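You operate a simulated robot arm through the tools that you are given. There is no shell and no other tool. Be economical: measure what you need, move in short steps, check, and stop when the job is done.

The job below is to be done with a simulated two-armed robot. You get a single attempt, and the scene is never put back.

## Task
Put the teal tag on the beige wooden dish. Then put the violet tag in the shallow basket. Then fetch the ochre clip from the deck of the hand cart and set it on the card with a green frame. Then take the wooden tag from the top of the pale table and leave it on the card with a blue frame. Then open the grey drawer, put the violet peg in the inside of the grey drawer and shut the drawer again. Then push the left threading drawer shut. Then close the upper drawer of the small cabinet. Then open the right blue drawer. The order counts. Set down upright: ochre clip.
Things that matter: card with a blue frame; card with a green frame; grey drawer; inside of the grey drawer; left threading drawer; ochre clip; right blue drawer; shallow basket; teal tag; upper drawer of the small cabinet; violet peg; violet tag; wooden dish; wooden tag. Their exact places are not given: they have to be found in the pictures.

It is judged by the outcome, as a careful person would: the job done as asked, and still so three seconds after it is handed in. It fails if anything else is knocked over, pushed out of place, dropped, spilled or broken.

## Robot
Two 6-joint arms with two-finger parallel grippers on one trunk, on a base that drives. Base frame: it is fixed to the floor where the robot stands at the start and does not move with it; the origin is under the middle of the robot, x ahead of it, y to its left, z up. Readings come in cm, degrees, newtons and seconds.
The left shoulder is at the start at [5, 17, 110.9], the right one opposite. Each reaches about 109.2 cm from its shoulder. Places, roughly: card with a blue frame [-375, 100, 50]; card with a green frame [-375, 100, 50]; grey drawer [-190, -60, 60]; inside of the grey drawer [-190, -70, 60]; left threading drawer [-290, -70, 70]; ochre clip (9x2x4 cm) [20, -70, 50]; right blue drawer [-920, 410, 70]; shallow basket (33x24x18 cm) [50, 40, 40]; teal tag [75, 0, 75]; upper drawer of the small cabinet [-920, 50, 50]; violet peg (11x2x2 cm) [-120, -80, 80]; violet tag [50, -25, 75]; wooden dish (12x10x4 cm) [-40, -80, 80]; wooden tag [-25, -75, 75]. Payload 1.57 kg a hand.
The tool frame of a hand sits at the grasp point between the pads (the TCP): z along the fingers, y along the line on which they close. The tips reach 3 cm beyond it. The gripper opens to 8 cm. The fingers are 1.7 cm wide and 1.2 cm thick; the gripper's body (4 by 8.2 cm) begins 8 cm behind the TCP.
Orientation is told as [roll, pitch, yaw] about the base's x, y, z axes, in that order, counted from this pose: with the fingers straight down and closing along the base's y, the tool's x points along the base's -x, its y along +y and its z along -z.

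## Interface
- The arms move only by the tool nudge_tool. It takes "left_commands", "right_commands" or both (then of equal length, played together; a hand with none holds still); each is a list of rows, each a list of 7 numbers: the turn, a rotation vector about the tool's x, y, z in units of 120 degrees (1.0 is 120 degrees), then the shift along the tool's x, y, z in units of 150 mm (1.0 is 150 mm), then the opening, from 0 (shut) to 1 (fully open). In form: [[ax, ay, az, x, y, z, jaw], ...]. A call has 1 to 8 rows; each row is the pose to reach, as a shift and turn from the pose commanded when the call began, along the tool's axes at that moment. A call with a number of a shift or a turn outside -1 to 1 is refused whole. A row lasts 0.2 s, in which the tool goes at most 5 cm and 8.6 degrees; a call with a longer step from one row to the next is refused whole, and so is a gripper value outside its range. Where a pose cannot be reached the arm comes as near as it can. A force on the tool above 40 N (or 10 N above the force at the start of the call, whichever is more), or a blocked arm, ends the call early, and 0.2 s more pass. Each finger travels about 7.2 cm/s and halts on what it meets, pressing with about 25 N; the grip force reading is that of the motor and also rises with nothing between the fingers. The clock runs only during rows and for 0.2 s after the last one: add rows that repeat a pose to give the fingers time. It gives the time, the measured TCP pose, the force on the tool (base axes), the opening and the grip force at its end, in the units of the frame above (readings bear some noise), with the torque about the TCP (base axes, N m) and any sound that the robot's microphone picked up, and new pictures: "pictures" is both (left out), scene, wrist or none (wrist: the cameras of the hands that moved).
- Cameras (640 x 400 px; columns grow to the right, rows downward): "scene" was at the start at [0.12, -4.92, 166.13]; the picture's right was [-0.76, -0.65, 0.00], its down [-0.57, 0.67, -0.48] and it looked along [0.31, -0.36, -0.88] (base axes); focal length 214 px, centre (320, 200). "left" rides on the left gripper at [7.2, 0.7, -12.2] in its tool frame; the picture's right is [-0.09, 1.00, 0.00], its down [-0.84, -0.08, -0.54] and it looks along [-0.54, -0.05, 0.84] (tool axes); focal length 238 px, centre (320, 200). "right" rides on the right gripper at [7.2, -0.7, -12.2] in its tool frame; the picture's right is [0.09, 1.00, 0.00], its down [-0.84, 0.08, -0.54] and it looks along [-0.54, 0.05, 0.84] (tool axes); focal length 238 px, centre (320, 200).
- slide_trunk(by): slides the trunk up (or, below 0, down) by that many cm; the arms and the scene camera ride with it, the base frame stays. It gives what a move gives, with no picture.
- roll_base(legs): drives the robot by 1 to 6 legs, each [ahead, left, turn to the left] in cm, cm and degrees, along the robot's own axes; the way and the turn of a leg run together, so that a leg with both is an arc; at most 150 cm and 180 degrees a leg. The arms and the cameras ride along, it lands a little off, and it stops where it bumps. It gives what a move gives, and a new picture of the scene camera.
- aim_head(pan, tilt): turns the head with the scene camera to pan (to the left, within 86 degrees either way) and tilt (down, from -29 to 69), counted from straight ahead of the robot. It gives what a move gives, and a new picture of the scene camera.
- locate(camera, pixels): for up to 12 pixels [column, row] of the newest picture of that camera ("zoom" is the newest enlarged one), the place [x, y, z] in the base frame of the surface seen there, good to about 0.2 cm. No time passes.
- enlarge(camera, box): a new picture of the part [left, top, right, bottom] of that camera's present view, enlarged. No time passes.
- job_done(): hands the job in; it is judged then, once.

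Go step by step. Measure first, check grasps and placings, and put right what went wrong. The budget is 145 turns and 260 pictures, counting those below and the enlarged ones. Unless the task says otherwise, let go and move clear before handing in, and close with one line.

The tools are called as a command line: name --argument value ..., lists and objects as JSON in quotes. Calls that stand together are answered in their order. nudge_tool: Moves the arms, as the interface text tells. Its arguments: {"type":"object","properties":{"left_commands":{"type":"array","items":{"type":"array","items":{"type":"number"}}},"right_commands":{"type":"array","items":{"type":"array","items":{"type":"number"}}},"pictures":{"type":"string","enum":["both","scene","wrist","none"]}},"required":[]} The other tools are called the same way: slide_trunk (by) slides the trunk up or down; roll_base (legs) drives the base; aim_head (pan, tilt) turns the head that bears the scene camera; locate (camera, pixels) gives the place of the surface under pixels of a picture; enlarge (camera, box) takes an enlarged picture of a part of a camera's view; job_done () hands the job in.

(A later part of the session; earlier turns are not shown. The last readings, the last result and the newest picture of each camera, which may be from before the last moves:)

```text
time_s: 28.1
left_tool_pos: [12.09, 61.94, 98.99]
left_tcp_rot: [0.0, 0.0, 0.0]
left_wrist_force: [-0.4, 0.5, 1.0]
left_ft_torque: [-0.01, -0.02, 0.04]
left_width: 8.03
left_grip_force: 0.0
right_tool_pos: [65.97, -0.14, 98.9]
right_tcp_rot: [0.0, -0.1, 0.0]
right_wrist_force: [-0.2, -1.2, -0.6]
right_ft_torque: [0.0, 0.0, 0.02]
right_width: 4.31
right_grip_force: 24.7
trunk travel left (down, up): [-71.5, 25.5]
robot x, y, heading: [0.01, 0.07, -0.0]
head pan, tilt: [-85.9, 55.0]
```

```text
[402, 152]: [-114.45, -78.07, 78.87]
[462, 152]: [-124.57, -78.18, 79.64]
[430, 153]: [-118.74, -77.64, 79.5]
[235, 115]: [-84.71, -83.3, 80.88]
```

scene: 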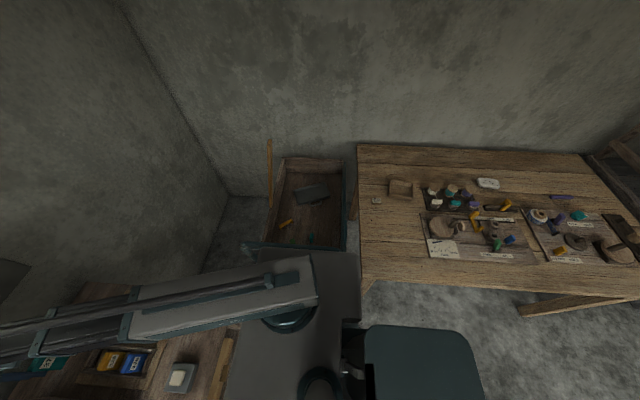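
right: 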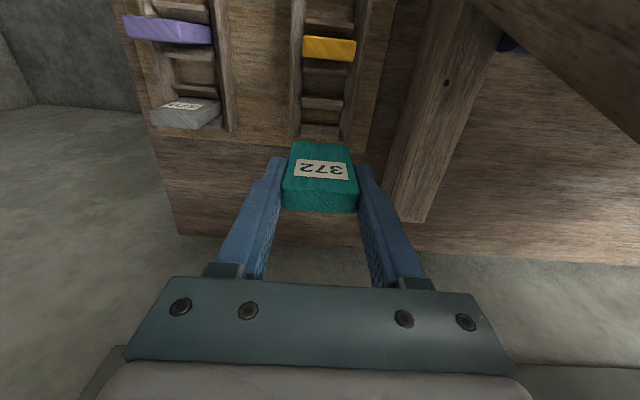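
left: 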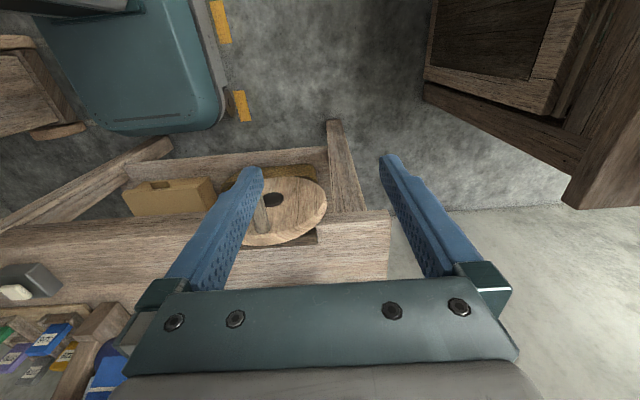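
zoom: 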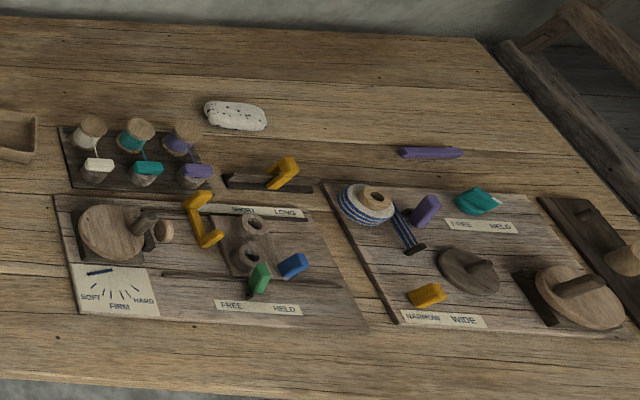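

The stick at (21,-70) reaches z≈110, so I raise the trunk first. I also measure the held tag's lower edge.

locate --camera "right" --pixels '[[320, 144], [320, 150], [300, 146], [340, 148], [320, 190], [320, 210]]'

locate --camera "scene" --pixels '[[269, 142], [270, 180], [270, 205], [295, 245], [340, 248]]'

slide_trunk --by 25

nudge_tool --right_commands '[[0, 0, 0, 0.27, -0.27, 0, 0], [0, 0, 0, 0.53, -0.53, 0, 0], [0, 0, 0, 0.8, -0.8, 0, 0]]' --pictures "none"

nudge_tool --right_commands '[[0, 0, 0, 0.15, -0.25, 0, 0], [0, 0, 0, 0.25, -0.5, 0, 0], [0, 0, 0, 0.35, -0.75, 0, 0], [0, 0, 0, 0.467, -0.933, 0, 0]]' --pictures "none"

nudge_tool --right_commands '[[0, 0, 0, 0.13, -0.25, 0, 0], [0, 0, 0, 0.26, -0.5, 0, 0], [0, 0, 0, 0.4, -0.75, 0, 0], [0, 0, 0, 0.567, -1, 0, 0]]' --pictures "none"

nudge_tool --right_commands '[[0, 0, 0, 0.2, -0.22, 0, 0], [0, 0, 0, 0.4, -0.44, 0, 0], [0, 0, 0, 0.62, -0.64, 0, 0], [0, 0, 0, 0.833, -0.8, 0, 0]]' --pictures "both"

```text
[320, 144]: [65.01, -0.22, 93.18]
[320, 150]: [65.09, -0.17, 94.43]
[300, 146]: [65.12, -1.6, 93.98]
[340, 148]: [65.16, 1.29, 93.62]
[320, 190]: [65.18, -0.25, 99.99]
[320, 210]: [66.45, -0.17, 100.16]
```

```text
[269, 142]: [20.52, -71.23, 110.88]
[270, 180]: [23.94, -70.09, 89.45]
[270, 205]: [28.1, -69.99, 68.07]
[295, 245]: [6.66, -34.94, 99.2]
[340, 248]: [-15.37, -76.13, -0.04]
```

```text
time_s: 30.6
left_tool_pos: [12.06, 61.87, 123.96]
left_tcp_rot: [0.0, 0.0, -0.1]
left_wrist_force: [-0.3, 0.4, 0.3]
left_ft_torque: [0.0, 0.01, -0.02]
left_width: 8.01
left_grip_force: 0.0
right_tool_pos: [66.05, -0.09, 123.98]
right_tcp_rot: [-0.1, 0.0, 0.0]
right_wrist_force: [-1.4, -0.7, -0.3]
right_ft_torque: [-0.04, -0.02, 0.0]
right_width: 4.29
right_grip_force: 25.0
trunk travel left (down, up): [-96.5, 0.5]
robot x, y, heading: [0.31, 0.46, 0.1]
head pan, tilt: [-85.9, 55.0]
```

```text
refused: row 1 steps farther than a row can; nothing moved
```

```text
time_s: 31.6
left_tool_pos: [12.01, 61.95, 124.01]
left_tcp_rot: [0.0, 0.1, -0.1]
left_wrist_force: [0.4, 0.2, -0.7]
left_ft_torque: [-0.01, 0.0, -0.01]
left_width: 8.0
left_grip_force: 0.0
right_tool_pos: [59.04, -14.11, 123.91]
right_tcp_rot: [0.0, 0.0, 0.0]
right_wrist_force: [-0.3, 0.3, -0.6]
right_ft_torque: [0.01, -0.02, 0.0]
right_width: 4.28
right_grip_force: 24.7
trunk travel left (down, up): [-96.5, 0.5]
robot x, y, heading: [-0.05, -0.08, -0.1]
head pan, tilt: [-85.9, 55.0]
```

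```text
time_s: 32.6
left_tool_pos: [11.97, 61.76, 124.03]
left_tcp_rot: [0.0, 0.0, 0.0]
left_wrist_force: [0.1, -0.3, -0.6]
left_ft_torque: [0.0, 0.0, -0.03]
left_width: 8.01
left_grip_force: 0.0
right_tool_pos: [50.51, -29.14, 123.99]
right_tcp_rot: [0.0, 0.0, 0.1]
right_wrist_force: [-0.4, 0.1, -1.1]
right_ft_torque: [-0.03, 0.01, -0.01]
right_width: 4.3
right_grip_force: 25.3
trunk travel left (down, up): [-96.5, 0.5]
robot x, y, heading: [0.53, -0.01, 0.0]
head pan, tilt: [-85.9, 55.0]
```

```text
time_s: 33.6
left_tool_pos: [12.14, 61.9, 123.95]
left_tcp_rot: [0.1, -0.1, -0.1]
left_wrist_force: [0.0, 0.1, -0.3]
left_ft_torque: [-0.03, -0.01, 0.02]
left_width: 8.01
left_grip_force: 0.1
right_tool_pos: [37.97, -41.17, 123.95]
right_tcp_rot: [0.0, 0.0, 0.0]
right_wrist_force: [0.1, 0.2, -0.3]
right_ft_torque: [0.02, 0.01, 0.02]
right_width: 4.3
right_grip_force: 24.6
trunk travel left (down, up): [-96.5, 0.5]
robot x, y, heading: [-0.29, -0.42, -0.1]
head pan, tilt: [-85.9, 55.0]
```

scene: 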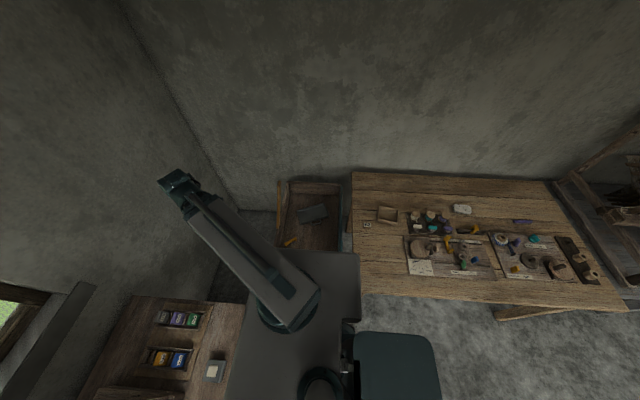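
right: 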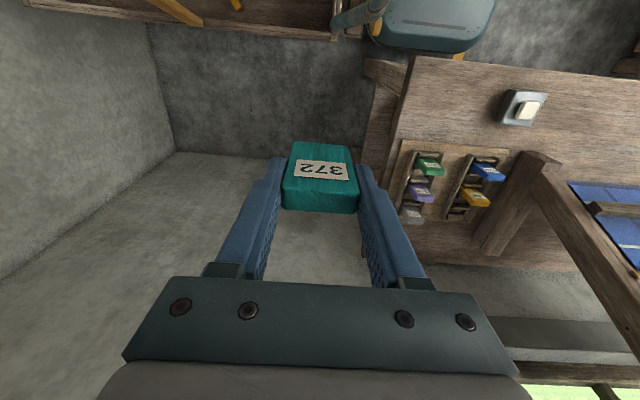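

The tag is at z≥118, above the stick. I continue the swing in short chained moves towards the dish.

nudge_tool --right_commands '[[0, 0, 0, 0.2, -0.22, 0, 0], [0, 0, 0, 0.4, -0.43, 0, 0], [0, 0, 0, 0.6, -0.62, 0, 0], [0, 0, 0, 0.8, -0.8, 0, 0]]' --pictures "none"

nudge_tool --right_commands '[[0, 0, 0, 0.23, -0.12, 0, 0], [0, 0, 0, 0.46, -0.24, 0, 0], [0, 0, 0, 0.7, -0.32, 0, 0], [0, 0, 0, 0.933, -0.4, 0, 0]]' --pictures "none"

nudge_tool --right_commands '[[0, 0, 0, 0.25, -0.04, 0, 0], [0, 0, 0, 0.5, -0.07, 0, 0], [0, 0, 0, 0.75, -0.07, 0, 0], [0, 0, 0, 1, -0.07, 0, 0]]' --pictures "none"

nudge_tool --right_commands '[[0, 0, 0, 0.23, -0.05, 0, 0], [0, 0, 0, 0.46, -0.1, 0, 0], [0, 0, 0, 0.7, -0.15, 0, 0], [0, 0, 0, 0.933, -0.2, 0, 0]]' --pictures "scene"

```text
time_s: 34.6
left_tool_pos: [11.99, 61.8, 123.98]
left_tcp_rot: [0.1, 0.0, 0.0]
left_wrist_force: [-0.2, 0.4, 0.0]
left_ft_torque: [0.0, -0.04, 0.03]
left_width: 8.0
left_grip_force: 0.3
right_tool_pos: [25.87, -53.21, 124.03]
right_tcp_rot: [0.0, 0.0, 0.1]
right_wrist_force: [-0.7, 0.4, -0.9]
right_ft_torque: [0.02, -0.01, 0.01]
right_width: 4.3
right_grip_force: 24.7
trunk travel left (down, up): [-96.5, 0.5]
robot x, y, heading: [-0.47, 0.1, 0.2]
head pan, tilt: [-85.9, 55.0]
```

```text
time_s: 35.6
left_tool_pos: [11.92, 61.84, 124.03]
left_tcp_rot: [0.1, 0.1, 0.1]
left_wrist_force: [0.4, -0.6, -0.5]
left_ft_torque: [0.01, -0.02, -0.02]
left_width: 7.98
left_grip_force: 0.1
right_tool_pos: [11.94, -59.29, 123.95]
right_tcp_rot: [0.0, 0.0, 0.0]
right_wrist_force: [0.2, 0.5, -0.2]
right_ft_torque: [0.01, -0.02, 0.0]
right_width: 4.31
right_grip_force: 25.2
trunk travel left (down, up): [-96.5, 0.5]
robot x, y, heading: [0.11, 0.12, 0.0]
head pan, tilt: [-85.9, 55.0]
```

```text
time_s: 36.6
left_tool_pos: [11.84, 61.78, 123.89]
left_tcp_rot: [0.0, 0.1, 0.0]
left_wrist_force: [0.0, -0.8, -0.5]
left_ft_torque: [-0.01, 0.0, 0.02]
left_width: 8.0
left_grip_force: 0.1
right_tool_pos: [-3.13, -60.12, 123.96]
right_tcp_rot: [0.0, 0.0, 0.1]
right_wrist_force: [-1.0, -0.5, -1.0]
right_ft_torque: [-0.01, -0.01, 0.0]
right_width: 4.3
right_grip_force: 24.7
trunk travel left (down, up): [-96.5, 0.5]
robot x, y, heading: [0.26, -0.16, -0.0]
head pan, tilt: [-85.9, 55.0]
```

```text
time_s: 37.6
left_tool_pos: [11.98, 61.73, 124.0]
left_tcp_rot: [0.0, 0.0, 0.0]
left_wrist_force: [-0.6, -0.3, 1.0]
left_ft_torque: [0.0, -0.01, 0.0]
left_width: 7.99
left_grip_force: 0.0
right_tool_pos: [-9.28, -64.84, 123.89]
right_tcp_rot: [0.0, 0.2, -0.1]
right_wrist_force: [0.0, -0.2, 0.7]
right_ft_torque: [0.06, 0.01, 0.01]
right_width: 4.32
right_grip_force: 25.0
right hand out of reach, approached as far as the arm can: row 2, 3, 4
trunk travel left (down, up): [-96.5, 0.5]
robot x, y, heading: [0.18, 0.28, 0.0]
head pan, tilt: [-85.9, 55.0]
```

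scene: 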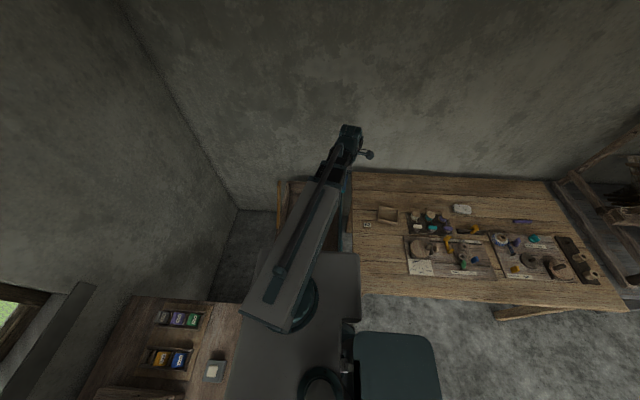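

The shoulder yaw limits at about −107°, so I drive straight back 50 cm; the floor there is bare and the hand is well above the table.

roll_base --legs '[[-45, 0, 0]]'

```text
time_s: 40.4
left_tool_pos: [-33.08, 61.84, 124.11]
left_tcp_rot: [0.0, 0.0, 0.0]
left_wrist_force: [0.3, 0.8, -0.5]
left_ft_torque: [-0.01, -0.02, -0.01]
left_width: 8.01
left_grip_force: 0.0
right_tool_pos: [-54.61, -64.74, 123.94]
right_tcp_rot: [0.0, 0.0, -0.1]
right_wrist_force: [-0.6, -0.1, -0.8]
right_ft_torque: [0.01, 0.0, -0.02]
right_width: 4.33
right_grip_force: 24.6
trunk travel left (down, up): [-96.5, 0.5]
robot x, y, heading: [-45.23, 0.05, -0.0]
head pan, tilt: [-85.9, 55.0]
```

scene: 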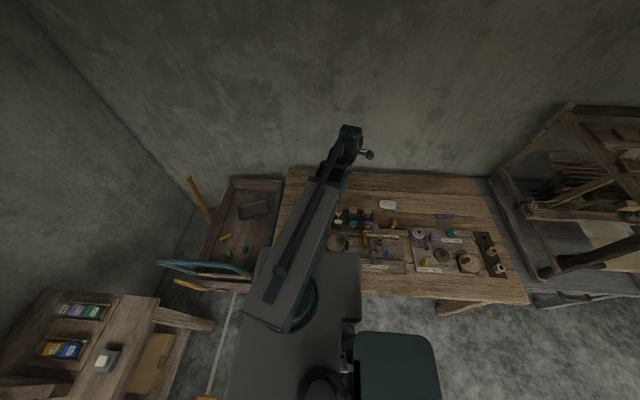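

Now the right hand goes over the dish at about (−40,−77).

nudge_tool --right_commands '[[0, 0, 0, -0.24, -0.2, 0, 0], [0, 0, 0, -0.48, -0.4, 0, 0], [0, 0, 0, -0.72, -0.6, 0, 0], [0, 0, 0, -0.97, -0.81, 0, 0]]' --pictures "both"

```text
time_s: 41.4
left_tool_pos: [-33.03, 61.82, 123.95]
left_tcp_rot: [-0.1, -0.1, -0.1]
left_wrist_force: [0.1, 0.0, 0.1]
left_ft_torque: [-0.01, -0.03, 0.0]
left_width: 7.99
left_grip_force: 0.0
right_tool_pos: [-39.93, -76.98, 123.9]
right_tcp_rot: [0.1, 0.1, -0.1]
right_wrist_force: [0.9, -0.5, -0.5]
right_ft_torque: [0.0, 0.02, -0.01]
right_width: 4.28
right_grip_force: 24.7
trunk travel left (down, up): [-96.5, 0.5]
robot x, y, heading: [-45.22, 0.28, -0.3]
head pan, tilt: [-85.9, 55.0]
```

scene: 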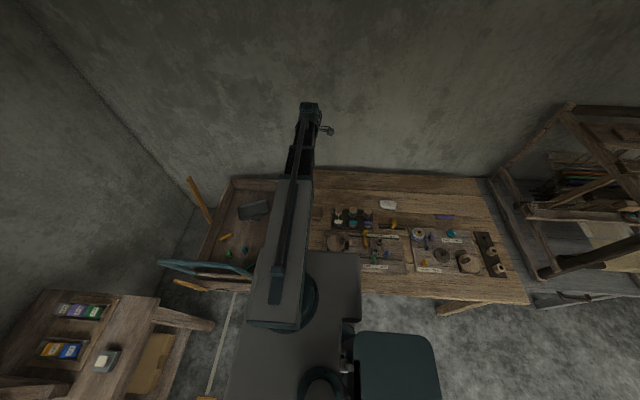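
right: 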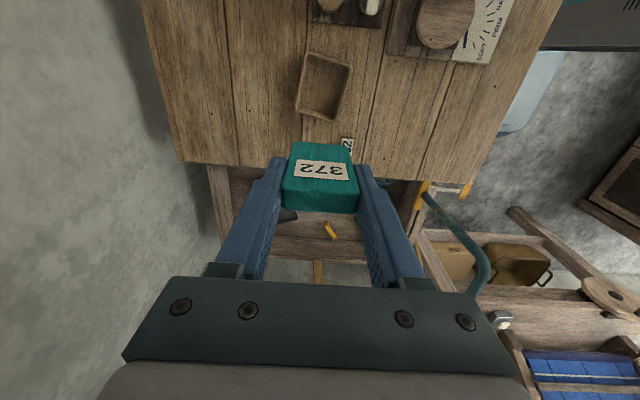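

The dish shows at (323,85), slightly rotated; and a basket with a handle shows at (515,262) on the under-shelf. I measure both.

locate --camera "right" --pixels '[[306, 53], [350, 69], [298, 109], [336, 120], [323, 85], [343, 95], [490, 250], [547, 262], [545, 278], [515, 265], [485, 270], [520, 248]]'

enlarge --camera "right" --box '[400, 180, 640, 330]'

enlarge --camera "right" --box '[260, 30, 420, 130]'

```text
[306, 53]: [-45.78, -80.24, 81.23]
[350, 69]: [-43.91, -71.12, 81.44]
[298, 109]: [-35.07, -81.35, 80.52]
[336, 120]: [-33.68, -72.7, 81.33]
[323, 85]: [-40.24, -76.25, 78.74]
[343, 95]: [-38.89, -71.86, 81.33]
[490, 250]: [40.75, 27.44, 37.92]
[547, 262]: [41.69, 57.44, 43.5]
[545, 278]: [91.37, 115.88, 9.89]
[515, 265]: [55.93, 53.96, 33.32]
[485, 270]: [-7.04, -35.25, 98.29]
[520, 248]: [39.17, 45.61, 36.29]
```

```text
2.67 times, centred on (520, 255) of right
```

zoom: 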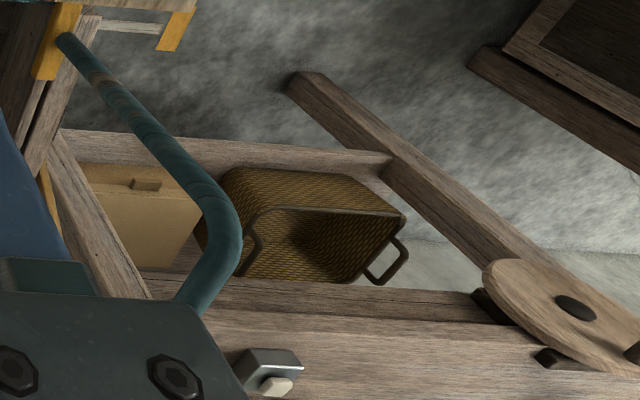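

```text
4.00 times, centred on (340, 80) of right
```

zoom: 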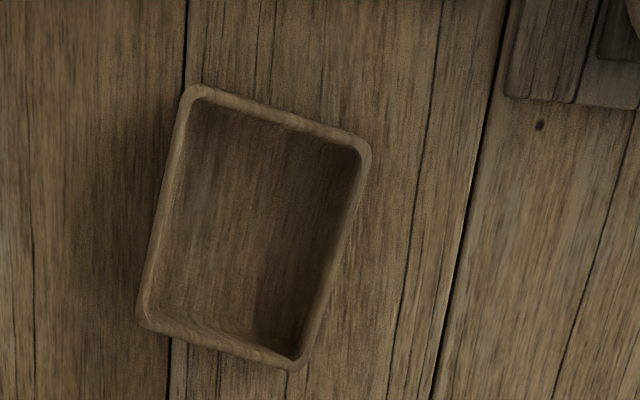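

Dish centre ≈(−39.6,−76.4), floor z 78.7. I align and lower the trunk so the tag's foot is just above the dish floor.

nudge_tool --right_commands '[[0, 0, 0, -0.02, 0.04, 0, 0]]' --pictures "none"

slide_trunk --by -36

slide_trunk --by -2.5

nudge_tool --right_commands '[[0, 0, 0, 0, 0, 0, 0]]' --pictures "both"

```text
time_s: 41.8
left_tool_pos: [-32.96, 61.77, 123.97]
left_tcp_rot: [0.0, 0.0, 0.0]
left_wrist_force: [0.6, 0.0, 0.9]
left_ft_torque: [0.04, 0.0, 0.02]
left_width: 8.04
left_grip_force: 0.0
right_tool_pos: [-39.59, -76.3, 124.01]
right_tcp_rot: [0.1, 0.1, 0.0]
right_wrist_force: [-0.4, 0.1, 0.3]
right_ft_torque: [0.0, 0.02, 0.0]
right_width: 4.31
right_grip_force: 25.2
trunk travel left (down, up): [-96.5, 0.5]
robot x, y, heading: [-44.77, -0.02, -0.2]
head pan, tilt: [-85.9, 55.0]
```

```text
time_s: 45.3
left_tool_pos: [-33.22, 61.82, 87.98]
left_tcp_rot: [0.0, 0.0, 0.0]
left_wrist_force: [-0.7, -0.5, 0.0]
left_ft_torque: [0.0, 0.03, -0.02]
left_width: 8.0
left_grip_force: 0.1
right_tool_pos: [-39.66, -76.24, 87.95]
right_tcp_rot: [0.0, 0.0, 0.0]
right_wrist_force: [-0.2, 0.6, 0.1]
right_ft_torque: [0.01, 0.02, -0.03]
right_width: 4.31
right_grip_force: 25.6
trunk travel left (down, up): [-60.5, 36.5]
robot x, y, heading: [-45.24, 0.22, 0.1]
head pan, tilt: [-85.9, 55.0]
```

```text
time_s: 46.0
left_tool_pos: [-33.18, 61.92, 85.45]
left_tcp_rot: [0.0, 0.0, -0.1]
left_wrist_force: [0.1, 0.6, 0.8]
left_ft_torque: [0.0, -0.02, -0.01]
left_width: 7.99
left_grip_force: 0.1
right_tool_pos: [-39.67, -76.25, 85.51]
right_tcp_rot: [0.0, 0.1, 0.0]
right_wrist_force: [-0.9, -0.3, 0.1]
right_ft_torque: [-0.01, -0.03, 0.01]
right_width: 4.29
right_grip_force: 24.4
trunk travel left (down, up): [-58.0, 39.0]
robot x, y, heading: [-45.25, -0.43, -0.1]
head pan, tilt: [-85.9, 55.0]
```

```text
time_s: 46.4
left_tool_pos: [-33.09, 61.91, 85.49]
left_tcp_rot: [0.0, -0.1, 0.1]
left_wrist_force: [0.4, 0.7, 0.7]
left_ft_torque: [-0.01, 0.0, -0.04]
left_width: 8.01
left_grip_force: 0.0
right_tool_pos: [-39.66, -76.41, 85.58]
right_tcp_rot: [0.0, 0.1, -0.1]
right_wrist_force: [0.2, -0.3, 0.0]
right_ft_torque: [-0.02, -0.01, 0.01]
right_width: 4.3
right_grip_force: 24.4
trunk travel left (down, up): [-58.0, 39.0]
robot x, y, heading: [-44.95, -0.13, 0.0]
head pan, tilt: [-85.9, 55.0]
```

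scene: 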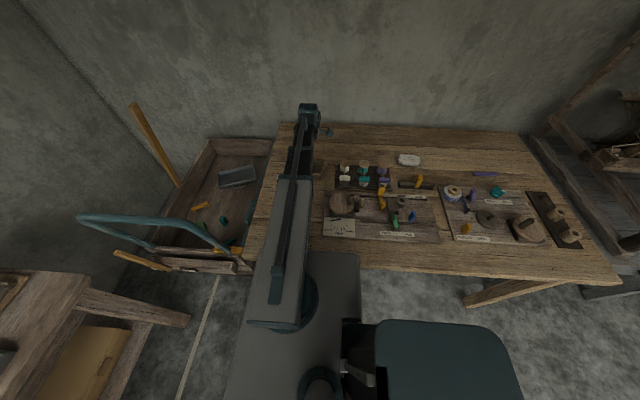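
right: 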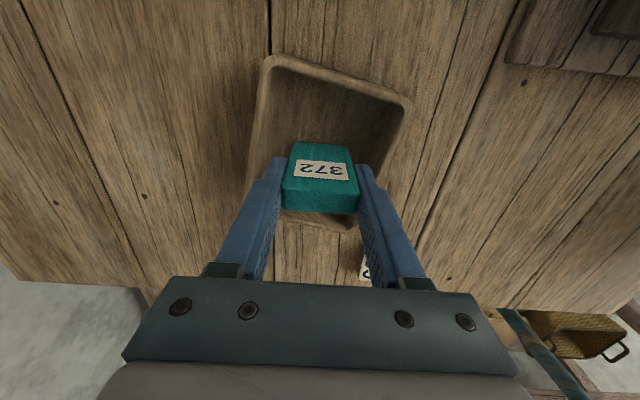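

Tag hovers inside the dish. I lower another 0.6 cm and check force.

slide_trunk --by -0.5

slide_trunk --by -0.3

```text
time_s: 46.9
left_tool_pos: [-33.15, 61.88, 84.95]
left_tcp_rot: [0.1, -0.1, 0.0]
left_wrist_force: [-0.8, 0.8, -0.6]
left_ft_torque: [0.02, 0.02, 0.01]
left_width: 8.01
left_grip_force: 0.2
right_tool_pos: [-39.65, -76.33, 84.93]
right_tcp_rot: [0.0, 0.0, 0.0]
right_wrist_force: [-0.4, 0.2, 0.5]
right_ft_torque: [0.02, 0.03, 0.0]
right_width: 4.31
right_grip_force: 25.2
trunk travel left (down, up): [-57.5, 39.5]
robot x, y, heading: [-45.17, -0.14, -0.2]
head pan, tilt: [-85.9, 55.0]
```

```text
time_s: 47.4
left_tool_pos: [-33.13, 61.94, 84.59]
left_tcp_rot: [-0.2, 0.1, 0.0]
left_wrist_force: [0.6, 0.0, 0.2]
left_ft_torque: [0.0, 0.01, 0.01]
left_width: 8.01
left_grip_force: 0.0
right_tool_pos: [-39.64, -76.23, 84.79]
right_tcp_rot: [-0.1, 0.0, 0.0]
right_wrist_force: [0.2, -2.8, 19.8]
right_ft_torque: [-0.08, -0.05, -0.01]
right_width: 4.31
right_grip_force: 25.0
trunk travel left (down, up): [-57.2, 39.8]
robot x, y, heading: [-45.13, -0.08, -0.0]
head pan, tilt: [-85.9, 55.0]
```

Contact (19.8 N), so the tag stands on the dish floor. I ease up slightly, open, and raise.

slide_trunk --by 0.15

nudge_tool --right_commands '[[0, 0, 0, 0, 0, 0, 0.85], [0, 0, 0, 0, 0, 0, 0.85], [0, 0, 0, 0, 0, 0, 0.85]]' --pictures "none"

slide_trunk --by 12

nudge_tool --right_commands '[[0, 0, 0, 0, 0, 0, 0.85]]' --pictures "wrist"

```text
time_s: 47.9
left_tool_pos: [-33.15, 61.93, 84.81]
left_tcp_rot: [0.0, -0.1, 0.0]
left_wrist_force: [-0.1, -0.6, -0.4]
left_ft_torque: [0.0, 0.01, -0.01]
left_width: 8.01
left_grip_force: 0.0
right_tool_pos: [-39.68, -76.36, 84.75]
right_tcp_rot: [-0.1, 0.1, 0.0]
right_wrist_force: [-0.4, 0.4, 2.9]
right_ft_torque: [0.0, 0.01, 0.0]
right_width: 4.3
right_grip_force: 24.6
trunk travel left (down, up): [-57.3, 39.7]
robot x, y, heading: [-44.82, -0.03, -0.2]
head pan, tilt: [-85.9, 55.0]
```

```text
time_s: 48.7
left_tool_pos: [-33.1, 61.79, 84.82]
left_tcp_rot: [0.0, 0.0, 0.0]
left_wrist_force: [0.1, 0.1, -0.1]
left_ft_torque: [-0.02, -0.01, -0.06]
left_width: 7.98
left_grip_force: 0.1
right_tool_pos: [-39.63, -76.22, 84.81]
right_tcp_rot: [0.0, 0.1, 0.0]
right_wrist_force: [-0.3, 1.1, -0.4]
right_ft_torque: [0.04, 0.03, 0.0]
right_width: 6.81
right_grip_force: 0.1
trunk travel left (down, up): [-57.3, 39.7]
robot x, y, heading: [-45.26, 0.08, -0.0]
head pan, tilt: [-85.9, 55.0]
```

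```text
time_s: 50.2
left_tool_pos: [-33.15, 61.79, 96.8]
left_tcp_rot: [-0.1, -0.1, 0.1]
left_wrist_force: [0.0, -0.5, 0.5]
left_ft_torque: [-0.02, 0.0, -0.02]
left_width: 8.02
left_grip_force: 0.1
right_tool_pos: [-39.7, -76.3, 96.83]
right_tcp_rot: [0.0, 0.1, 0.1]
right_wrist_force: [-0.8, -1.2, 0.8]
right_ft_torque: [0.0, 0.0, 0.01]
right_width: 6.78
right_grip_force: 0.0
trunk travel left (down, up): [-69.3, 27.7]
robot x, y, heading: [-45.16, 0.14, 0.2]
head pan, tilt: [-85.9, 55.0]
```

```text
time_s: 50.6
left_tool_pos: [-33.09, 61.82, 96.78]
left_tcp_rot: [0.1, 0.0, 0.0]
left_wrist_force: [0.3, 0.2, -0.5]
left_ft_torque: [-0.02, -0.03, 0.0]
left_width: 7.98
left_grip_force: 0.1
right_tool_pos: [-39.68, -76.37, 96.88]
right_tcp_rot: [0.0, 0.1, 0.0]
right_wrist_force: [0.2, -0.2, 0.1]
right_ft_torque: [-0.05, 0.0, -0.02]
right_width: 6.79
right_grip_force: 0.0
trunk travel left (down, up): [-69.3, 27.7]
robot x, y, heading: [-45.09, -0.13, -0.2]
head pan, tilt: [-85.9, 55.0]
```

right: 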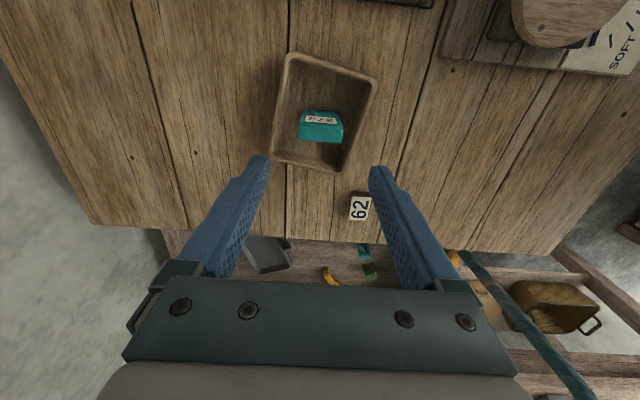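

The teal tag stands in the dish. For the basket I must lower the trunk far, so I measure the cart handle, cart rim and table legs to park the right arm safely.

aim_head --pan -45 --tilt 50

aim_head --pan 15 --tilt 45

```text
time_s: 51.7
left_tool_pos: [-33.0, 61.77, 96.72]
left_tcp_rot: [0.0, 0.0, 0.1]
left_wrist_force: [-0.5, -0.5, 0.0]
left_ft_torque: [0.03, -0.01, 0.0]
left_width: 8.0
left_grip_force: 0.0
right_tool_pos: [-39.59, -76.23, 96.76]
right_tcp_rot: [0.1, 0.1, -0.1]
right_wrist_force: [0.1, 0.2, 0.4]
right_ft_torque: [0.01, 0.0, 0.01]
right_width: 6.83
right_grip_force: 0.1
trunk travel left (down, up): [-69.3, 27.7]
robot x, y, heading: [-45.2, -0.24, 0.1]
head pan, tilt: [-45.0, 50.0]
```

scene: 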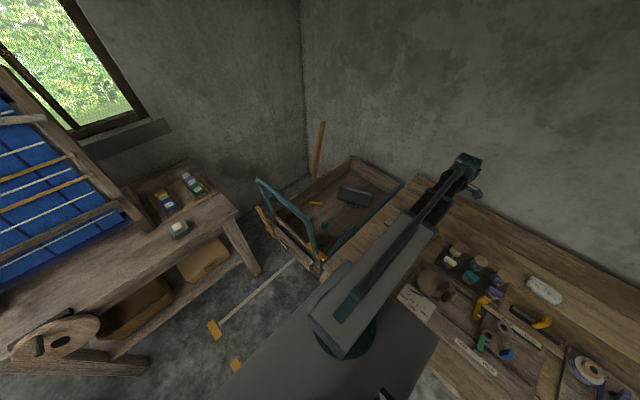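

```text
time_s: 53.0
left_tool_pos: [-33.14, 61.85, 96.86]
left_tcp_rot: [0.0, 0.0, 0.0]
left_wrist_force: [-0.2, 0.0, 0.8]
left_ft_torque: [-0.04, 0.0, -0.01]
left_width: 8.0
left_grip_force: 0.1
right_tool_pos: [-39.63, -76.36, 96.75]
right_tcp_rot: [0.0, 0.0, -0.1]
right_wrist_force: [-0.5, 0.4, 0.2]
right_ft_torque: [0.01, 0.0, 0.0]
right_width: 6.79
right_grip_force: 0.0
trunk travel left (down, up): [-69.3, 27.7]
robot x, y, heading: [-45.12, 0.15, 0.1]
head pan, tilt: [15.0, 45.0]
```

scene: 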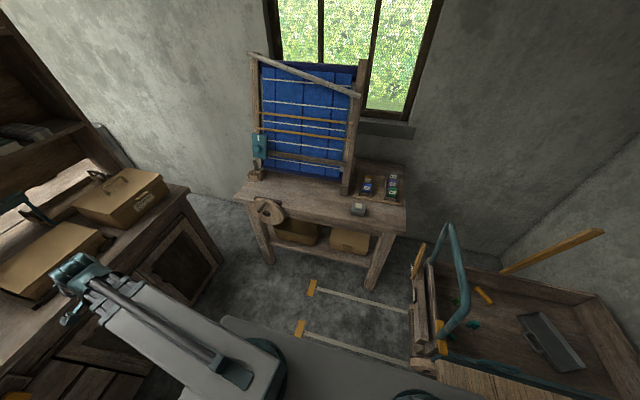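

Good overview: basket at (295,230) on the lower shelf, open front. I measure basket, legs, cart handle and floor stops.

locate --camera "scene" --pixels '[[295, 225], [280, 235], [322, 232], [300, 245], [270, 250], [372, 275], [350, 232], [455, 235], [468, 310], [311, 288], [299, 328], [320, 244]]'

enlarge --camera "scene" --box '[220, 150, 420, 290]'

```text
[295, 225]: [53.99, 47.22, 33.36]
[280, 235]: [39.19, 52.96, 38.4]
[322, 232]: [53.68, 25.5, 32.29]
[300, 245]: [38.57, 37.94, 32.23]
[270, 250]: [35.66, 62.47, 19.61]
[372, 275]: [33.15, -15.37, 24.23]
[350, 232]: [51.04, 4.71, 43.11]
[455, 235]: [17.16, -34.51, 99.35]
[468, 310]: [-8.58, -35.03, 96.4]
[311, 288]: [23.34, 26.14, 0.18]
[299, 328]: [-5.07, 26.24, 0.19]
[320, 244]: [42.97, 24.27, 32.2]
```

```text
2.86 times, centred on (320, 220) of scene
```

zoom: 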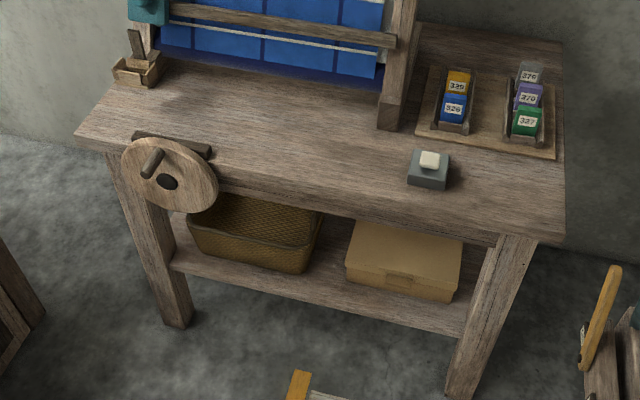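

I measure basket rim, wheel bottom and table-edge bottom from the zoom.

locate --camera "zoom" --pixels '[[190, 228], [305, 262], [318, 220], [250, 235], [245, 250], [180, 210], [212, 195], [300, 205], [300, 215], [250, 215], [475, 232], [440, 238]]'

enlarge --camera "scene" --box '[255, 195, 345, 255]'

```text
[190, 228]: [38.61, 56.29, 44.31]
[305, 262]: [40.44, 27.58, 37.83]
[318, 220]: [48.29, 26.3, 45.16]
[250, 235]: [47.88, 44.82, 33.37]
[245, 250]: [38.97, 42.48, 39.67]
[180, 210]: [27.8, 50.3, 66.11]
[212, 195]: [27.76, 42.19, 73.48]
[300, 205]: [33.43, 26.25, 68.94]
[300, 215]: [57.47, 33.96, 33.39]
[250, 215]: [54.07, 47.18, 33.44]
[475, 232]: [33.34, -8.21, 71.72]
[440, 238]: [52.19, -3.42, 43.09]
```

```text
6.67 times, centred on (300, 225) of scene
```

zoom: 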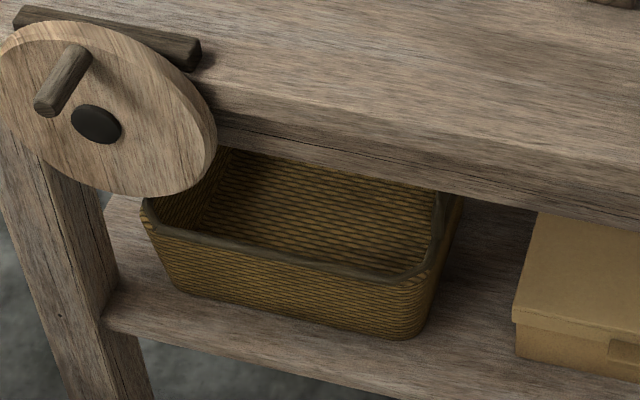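

Basket: x 39–60, y 26–57, rim z 45, apron bottom ≈68 — I'll enter with the left hand tilted. First raise the trunk and swing both arms to the front together.

slide_trunk --by 20

nudge_tool --right_commands '[[0, 0, 0, -0.227, 0.172, 0, 0.9], [0, 0, 0, -0.453, 0.343, 0, 0.9], [0, 0, 0, -0.68, 0.515, 0, 0.9], [0, 0, 0, -0.907, 0.687, 0, 0.9]]' --left_commands '[[0, 0, 0, -0.233, -0.067, 0, 1], [0, 0, 0, -0.467, -0.133, 0, 1], [0, 0, 0, -0.7, -0.2, 0, 1], [0, 0, 0, -0.933, -0.267, 0, 1]]' --pictures "none"

nudge_tool --right_commands '[[0, 0, 0, -0.183, 0.2, 0, 0.9], [0, 0, 0, -0.367, 0.4, 0, 0.9], [0, 0, 0, -0.55, 0.6, 0, 0.9], [0, 0, 0, -0.733, 0.8, 0, 0.9]]' --left_commands '[[0, 0, 0, -0.217, -0.133, 0, 1], [0, 0, 0, -0.433, -0.267, 0, 1], [0, 0, 0, -0.65, -0.4, 0, 1], [0, 0, 0, -0.867, -0.533, 0, 1]]' --pictures "none"

nudge_tool --right_commands '[[0, 0, 0, -0.167, 0.2, 0, 0.9], [0, 0, 0, -0.333, 0.4, 0, 0.9], [0, 0, 0, -0.5, 0.6, 0, 0.9], [0, 0, 0, -0.667, 0.8, 0, 0.9]]' --left_commands '[[0, 0, 0, -0.133, -0.2, 0, 1], [0, 0, 0, -0.267, -0.4, 0, 1], [0, 0, 0, -0.4, -0.6, 0, 1], [0, 0, 0, -0.533, -0.8, 0, 1]]' --pictures "none"

nudge_tool --right_commands '[[0, 0, 0, -0.1, 0.233, 0, 0.9], [0, 0, 0, -0.2, 0.467, 0, 0.9], [0, 0, 0, -0.3, 0.7, 0, 0.9], [0, 0, 0, -0.4, 0.933, 0, 0.9]]' --left_commands '[[0, 0, 0, -0.067, -0.217, 0, 1], [0, 0, 0, -0.133, -0.433, 0, 1], [0, 0, 0, -0.2, -0.65, 0, 1], [0, 0, 0, -0.267, -0.867, 0, 1]]' --pictures "none"

nudge_tool --right_commands '[[0, 0, 0, -0.02, 0.25, 0, 0.9], [0, 0, 0, -0.04, 0.5, 0, 0.9], [0, 0, 0, -0.067, 0.733, 0, 0.9]]' --left_commands '[[0, 0, 0, 0, -0.1, 0, 1], [0, 0, 0, 0, -0.2, 0, 1], [0, 0, 0, 0, -0.333, 0, 1]]' --pictures "scene"

```text
time_s: 55.2
left_tool_pos: [-33.1, 61.81, 116.87]
left_tcp_rot: [0.0, 0.0, -0.1]
left_wrist_force: [0.4, 0.3, -0.3]
left_ft_torque: [0.03, 0.01, 0.01]
left_width: 8.01
left_grip_force: 0.1
right_tool_pos: [-39.66, -76.37, 116.81]
right_tcp_rot: [0.0, 0.1, 0.0]
right_wrist_force: [-0.5, 0.2, -0.3]
right_ft_torque: [-0.02, 0.0, 0.02]
right_width: 6.83
right_grip_force: 0.1
trunk travel left (down, up): [-89.3, 7.7]
robot x, y, heading: [-45.25, -0.0, -0.2]
head pan, tilt: [15.0, 45.0]
```

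```text
time_s: 56.2
left_tool_pos: [-19.07, 57.89, 116.69]
left_tcp_rot: [0.0, 0.0, 0.1]
left_wrist_force: [0.5, -0.3, 0.0]
left_ft_torque: [0.01, 0.05, 0.0]
left_width: 8.0
left_grip_force: 0.1
right_tool_pos: [-26.04, -65.88, 116.68]
right_tcp_rot: [0.0, 0.0, 0.0]
right_wrist_force: [0.6, -0.3, 0.3]
right_ft_torque: [-0.03, 0.03, -0.04]
right_width: 7.18
right_grip_force: 0.0
trunk travel left (down, up): [-89.3, 7.7]
robot x, y, heading: [-45.08, -0.26, -0.2]
head pan, tilt: [15.0, 45.0]
```

```text
time_s: 57.2
left_tool_pos: [-5.82, 49.79, 116.77]
left_tcp_rot: [0.0, -0.1, 0.1]
left_wrist_force: [0.5, -0.2, -0.2]
left_ft_torque: [0.01, -0.01, 0.0]
left_width: 7.97
left_grip_force: 0.1
right_tool_pos: [-14.96, -53.9, 116.83]
right_tcp_rot: [0.0, 0.1, -0.1]
right_wrist_force: [-0.1, -0.2, 0.1]
right_ft_torque: [-0.03, 0.02, -0.02]
right_width: 7.19
right_grip_force: 0.0
trunk travel left (down, up): [-89.3, 7.7]
robot x, y, heading: [-45.5, -0.19, -0.0]
head pan, tilt: [15.0, 45.0]
```

```text
time_s: 58.2
left_tool_pos: [1.79, 37.99, 116.62]
left_tcp_rot: [0.0, 0.1, 0.0]
left_wrist_force: [0.6, 0.4, 0.0]
left_ft_torque: [0.01, 0.01, 0.03]
left_width: 8.01
left_grip_force: 0.0
right_tool_pos: [-5.06, -41.88, 116.77]
right_tcp_rot: [0.0, 0.1, -0.1]
right_wrist_force: [-0.2, -0.1, 0.4]
right_ft_torque: [0.02, 0.02, 0.03]
right_width: 7.2
right_grip_force: 0.2
trunk travel left (down, up): [-89.3, 7.7]
robot x, y, heading: [-45.25, -0.11, 0.2]
head pan, tilt: [15.0, 45.0]
```

```text
time_s: 59.2
left_tool_pos: [5.95, 24.89, 116.72]
left_tcp_rot: [0.0, -0.1, -0.1]
left_wrist_force: [0.1, 0.5, -0.6]
left_ft_torque: [0.0, 0.01, -0.01]
left_width: 8.0
left_grip_force: 0.1
right_tool_pos: [1.0, -28.07, 116.84]
right_tcp_rot: [0.1, 0.1, 0.0]
right_wrist_force: [-0.7, 0.3, -0.1]
right_ft_torque: [0.03, -0.01, 0.02]
right_width: 7.19
right_grip_force: 0.1
trunk travel left (down, up): [-89.3, 7.7]
robot x, y, heading: [-45.23, -0.12, -0.1]
head pan, tilt: [15.0, 45.0]
```

```text
time_s: 60.0
left_tool_pos: [5.84, 19.77, 116.76]
left_tcp_rot: [0.0, 0.0, 0.0]
left_wrist_force: [-0.3, 0.2, -0.4]
left_ft_torque: [-0.03, 0.0, -0.03]
left_width: 7.99
left_grip_force: 0.1
right_tool_pos: [2.02, -17.13, 116.86]
right_tcp_rot: [0.0, 0.1, -0.1]
right_wrist_force: [0.7, 0.2, -0.2]
right_ft_torque: [-0.03, 0.02, -0.02]
right_width: 7.23
right_grip_force: 0.1
trunk travel left (down, up): [-89.3, 7.7]
robot x, y, heading: [-45.23, 0.55, 0.1]
head pan, tilt: [15.0, 45.0]
```

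scene: 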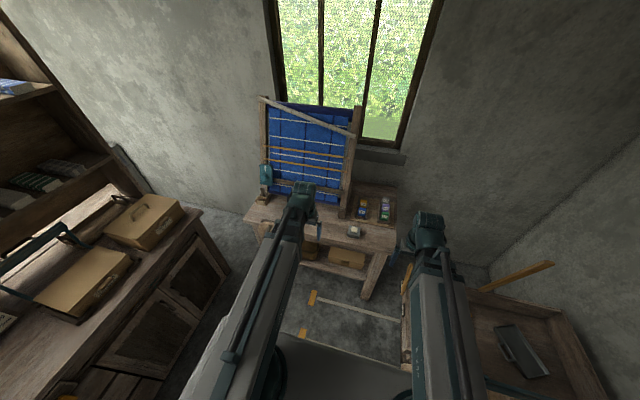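

Both arms are in front and clear. I drive ahead 15 and left 8, then put the right hand at y≈−22.

roll_base --legs '[[15, 8, 0]]'

nudge_tool --right_commands '[[0, 0, 0, 0.07, -0.3, 0, 0.9], [0, 0, 0, 0.14, -0.6, 0, 0.9], [0, 0, 0, 0.2, -0.867, 0, 0.9]]' --pictures "scene"

```text
time_s: 61.5
left_tool_pos: [20.99, 27.69, 116.73]
left_tcp_rot: [0.0, 0.1, 0.0]
left_wrist_force: [-0.5, -0.6, 0.4]
left_ft_torque: [-0.02, 0.05, 0.01]
left_width: 8.0
left_grip_force: 0.0
right_tool_pos: [17.14, -8.96, 116.62]
right_tcp_rot: [0.0, 0.1, 0.0]
right_wrist_force: [0.8, -0.3, -0.1]
right_ft_torque: [-0.01, 0.04, 0.01]
right_width: 7.22
right_grip_force: 0.2
trunk travel left (down, up): [-89.3, 7.7]
robot x, y, heading: [-30.47, 8.03, 0.0]
head pan, tilt: [15.0, 45.0]
```

scene: 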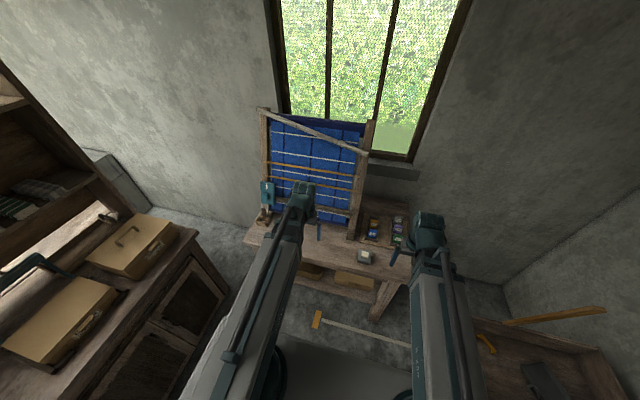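

```text
time_s: 62.2
left_tool_pos: [20.93, 27.74, 116.84]
left_tcp_rot: [0.0, 0.0, 0.0]
left_wrist_force: [0.2, 0.1, -0.6]
left_ft_torque: [-0.01, 0.02, -0.04]
left_width: 8.0
left_grip_force: 0.1
right_tool_pos: [13.98, -22.21, 116.84]
right_tcp_rot: [0.1, 0.1, -0.1]
right_wrist_force: [-0.8, 0.0, 0.0]
right_ft_torque: [0.0, 0.01, 0.01]
right_width: 7.21
right_grip_force: 0.2
trunk travel left (down, up): [-89.3, 7.7]
robot x, y, heading: [-30.55, 7.78, 0.0]
head pan, tilt: [15.0, 45.0]
```

scene: 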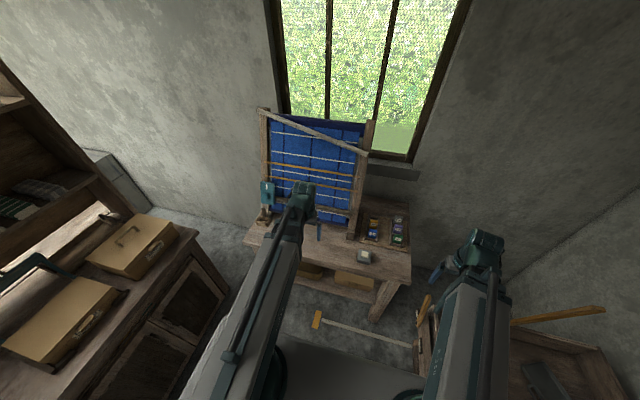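

I bring the left hand over the violet tag at about (59,−14).

nudge_tool --left_commands '[[0, 0, 0, -0.1, -0.3, 0, 1], [0, 0, 0, -0.3, -0.55, 0, 1], [0, 0, 0, -0.5, -0.78, 0, 1], [0, 0, 0, -0.7, -1, 0, 1]]' --pictures "none"

nudge_tool --left_commands '[[0, 0, 0, -0.15, -0.29, 0, 1], [0, 0, 0, -0.35, -0.55, 0, 1], [0, 0, 0, -0.57, -0.78, 0, 1], [0, 0, 0, -0.8, -1, 0, 1]]' --pictures "none"

nudge_tool --left_commands '[[0, 0, 0, -0.24, -0.2, 0, 1], [0, 0, 0, -0.48, -0.4, 0, 1], [0, 0, 0, -0.74, -0.6, 0, 1], [0, 0, 0, -1, -0.79, 0, 1]]' --pictures "both"

```text
time_s: 63.2
left_tool_pos: [31.58, 12.66, 116.79]
left_tcp_rot: [-0.1, 0.0, 0.0]
left_wrist_force: [-0.1, -0.1, -0.3]
left_ft_torque: [-0.03, 0.0, 0.0]
left_width: 7.98
left_grip_force: 0.0
right_tool_pos: [14.0, -22.01, 116.83]
right_tcp_rot: [-0.1, 0.0, -0.1]
right_wrist_force: [0.7, 0.5, 0.5]
right_ft_torque: [-0.04, 0.0, -0.04]
right_width: 7.18
right_grip_force: 0.1
trunk travel left (down, up): [-89.3, 7.7]
robot x, y, heading: [-30.54, 8.06, -0.4]
head pan, tilt: [15.0, 45.0]
```

```text
time_s: 64.2
left_tool_pos: [43.41, -2.29, 116.65]
left_tcp_rot: [0.0, -0.1, 0.0]
left_wrist_force: [-0.3, 0.3, -0.3]
left_ft_torque: [0.01, -0.01, -0.01]
left_width: 8.02
left_grip_force: 0.1
right_tool_pos: [13.96, -22.12, 116.72]
right_tcp_rot: [0.0, 0.1, 0.1]
right_wrist_force: [0.5, 0.2, 0.2]
right_ft_torque: [-0.01, -0.02, 0.0]
right_width: 7.2
right_grip_force: 0.1
trunk travel left (down, up): [-89.3, 7.7]
robot x, y, heading: [-30.46, 7.89, -0.1]
head pan, tilt: [15.0, 45.0]
```

```text
time_s: 65.2
left_tool_pos: [54.14, -11.48, 116.86]
left_tcp_rot: [-0.2, 0.0, 0.0]
left_wrist_force: [-0.3, 0.3, -0.2]
left_ft_torque: [-0.01, -0.04, 0.02]
left_width: 7.97
left_grip_force: 0.0
left hand out of reach, approached as far as the arm can: row 4
right_tool_pos: [13.86, -21.98, 116.84]
right_tcp_rot: [0.0, 0.1, 0.0]
right_wrist_force: [1.2, 0.1, -0.7]
right_ft_torque: [0.0, -0.03, 0.01]
right_width: 7.2
right_grip_force: 0.1
trunk travel left (down, up): [-89.3, 7.7]
robot x, y, heading: [-30.22, 7.9, 0.2]
head pan, tilt: [15.0, 45.0]
```

scene: 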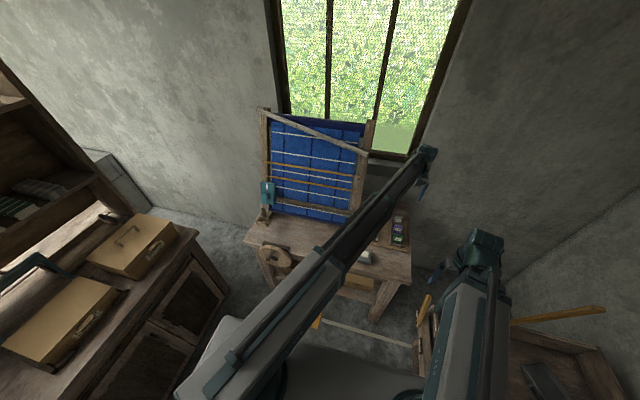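
left: 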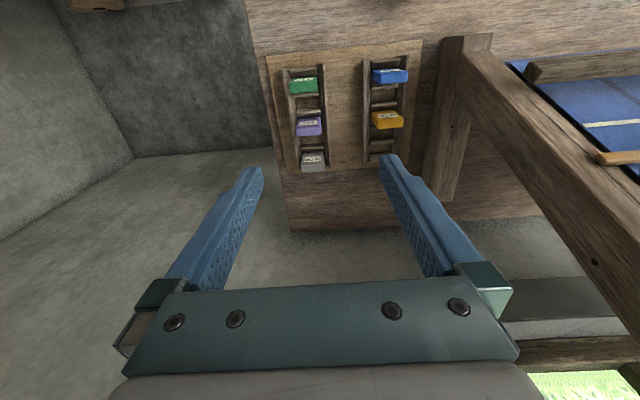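

The down-pose reach ends at 87 cm, so I drive 9 cm ahead and measure the violet tag.

roll_base --legs '[[9, 0, 0]]'

nudge_tool --left_commands '[[0, 0, 0, 0.1, -0.12, 0, 1]]' --pictures "wrist"

```text
time_s: 66.3
left_tool_pos: [63.18, -11.58, 116.7]
left_tcp_rot: [0.0, 0.0, 0.0]
left_wrist_force: [0.1, -0.4, -1.1]
left_ft_torque: [-0.02, 0.01, 0.04]
left_width: 8.0
left_grip_force: 0.1
right_tool_pos: [23.11, -22.05, 116.84]
right_tcp_rot: [-0.1, 0.3, 0.0]
right_wrist_force: [0.6, -0.3, 0.6]
right_ft_torque: [0.0, 0.06, -0.02]
right_width: 7.21
right_grip_force: 0.0
trunk travel left (down, up): [-89.3, 7.7]
robot x, y, heading: [-21.41, 7.87, -0.0]
head pan, tilt: [15.0, 45.0]
```

scene: 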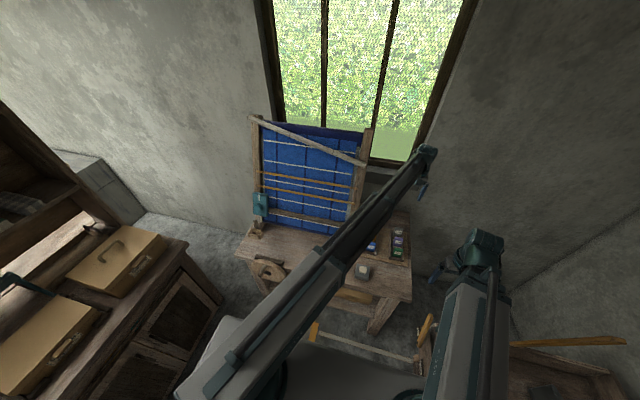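

```text
time_s: 66.8
left_tool_pos: [61.52, -13.29, 116.83]
left_tcp_rot: [0.0, -0.2, 0.0]
left_wrist_force: [0.0, -0.3, -0.4]
left_ft_torque: [0.01, -0.03, -0.01]
left_width: 8.0
left_grip_force: 0.0
right_tool_pos: [22.91, -22.08, 116.92]
right_tcp_rot: [0.1, 0.2, 0.0]
right_wrist_force: [-0.1, 0.2, 0.4]
right_ft_torque: [-0.01, 0.0, 0.01]
right_width: 7.24
right_grip_force: 0.1
trunk travel left (down, up): [-89.3, 7.7]
robot x, y, heading: [-21.08, 8.43, 0.1]
head pan, tilt: [15.0, 45.0]
```

left: 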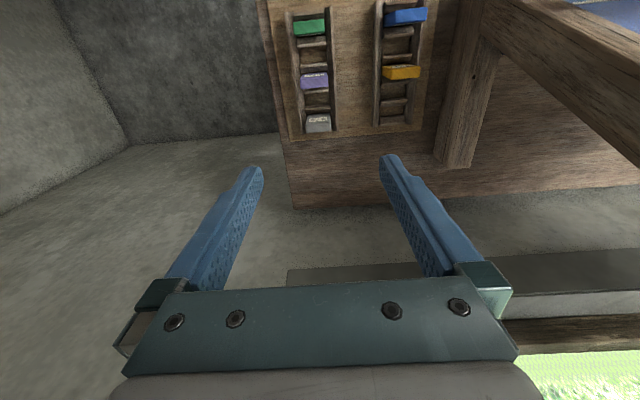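

locate --camera "left" --pixels '[[314, 84], [314, 89], [303, 86], [327, 85], [314, 76], [318, 127], [308, 128], [331, 128], [440, 165]]'

enlarge --camera "left" --box '[270, 0, 430, 140]'

```text
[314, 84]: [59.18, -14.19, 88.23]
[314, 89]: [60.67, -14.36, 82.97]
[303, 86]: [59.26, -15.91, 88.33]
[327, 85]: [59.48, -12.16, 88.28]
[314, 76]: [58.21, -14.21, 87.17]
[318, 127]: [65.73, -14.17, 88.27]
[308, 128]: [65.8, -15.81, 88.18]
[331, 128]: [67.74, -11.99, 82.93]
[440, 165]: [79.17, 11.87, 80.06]
```

```text
2.86 times, centred on (350, 70) of left
```

zoom: 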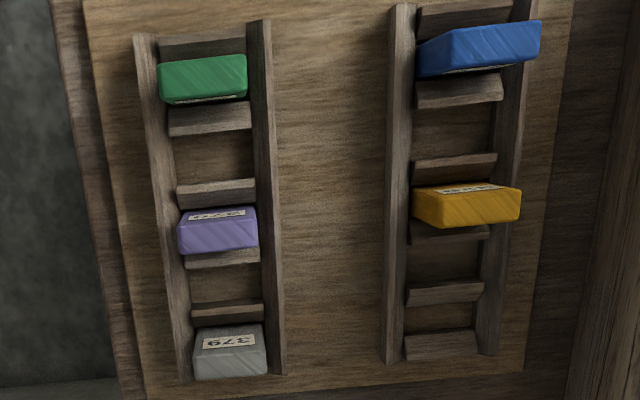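

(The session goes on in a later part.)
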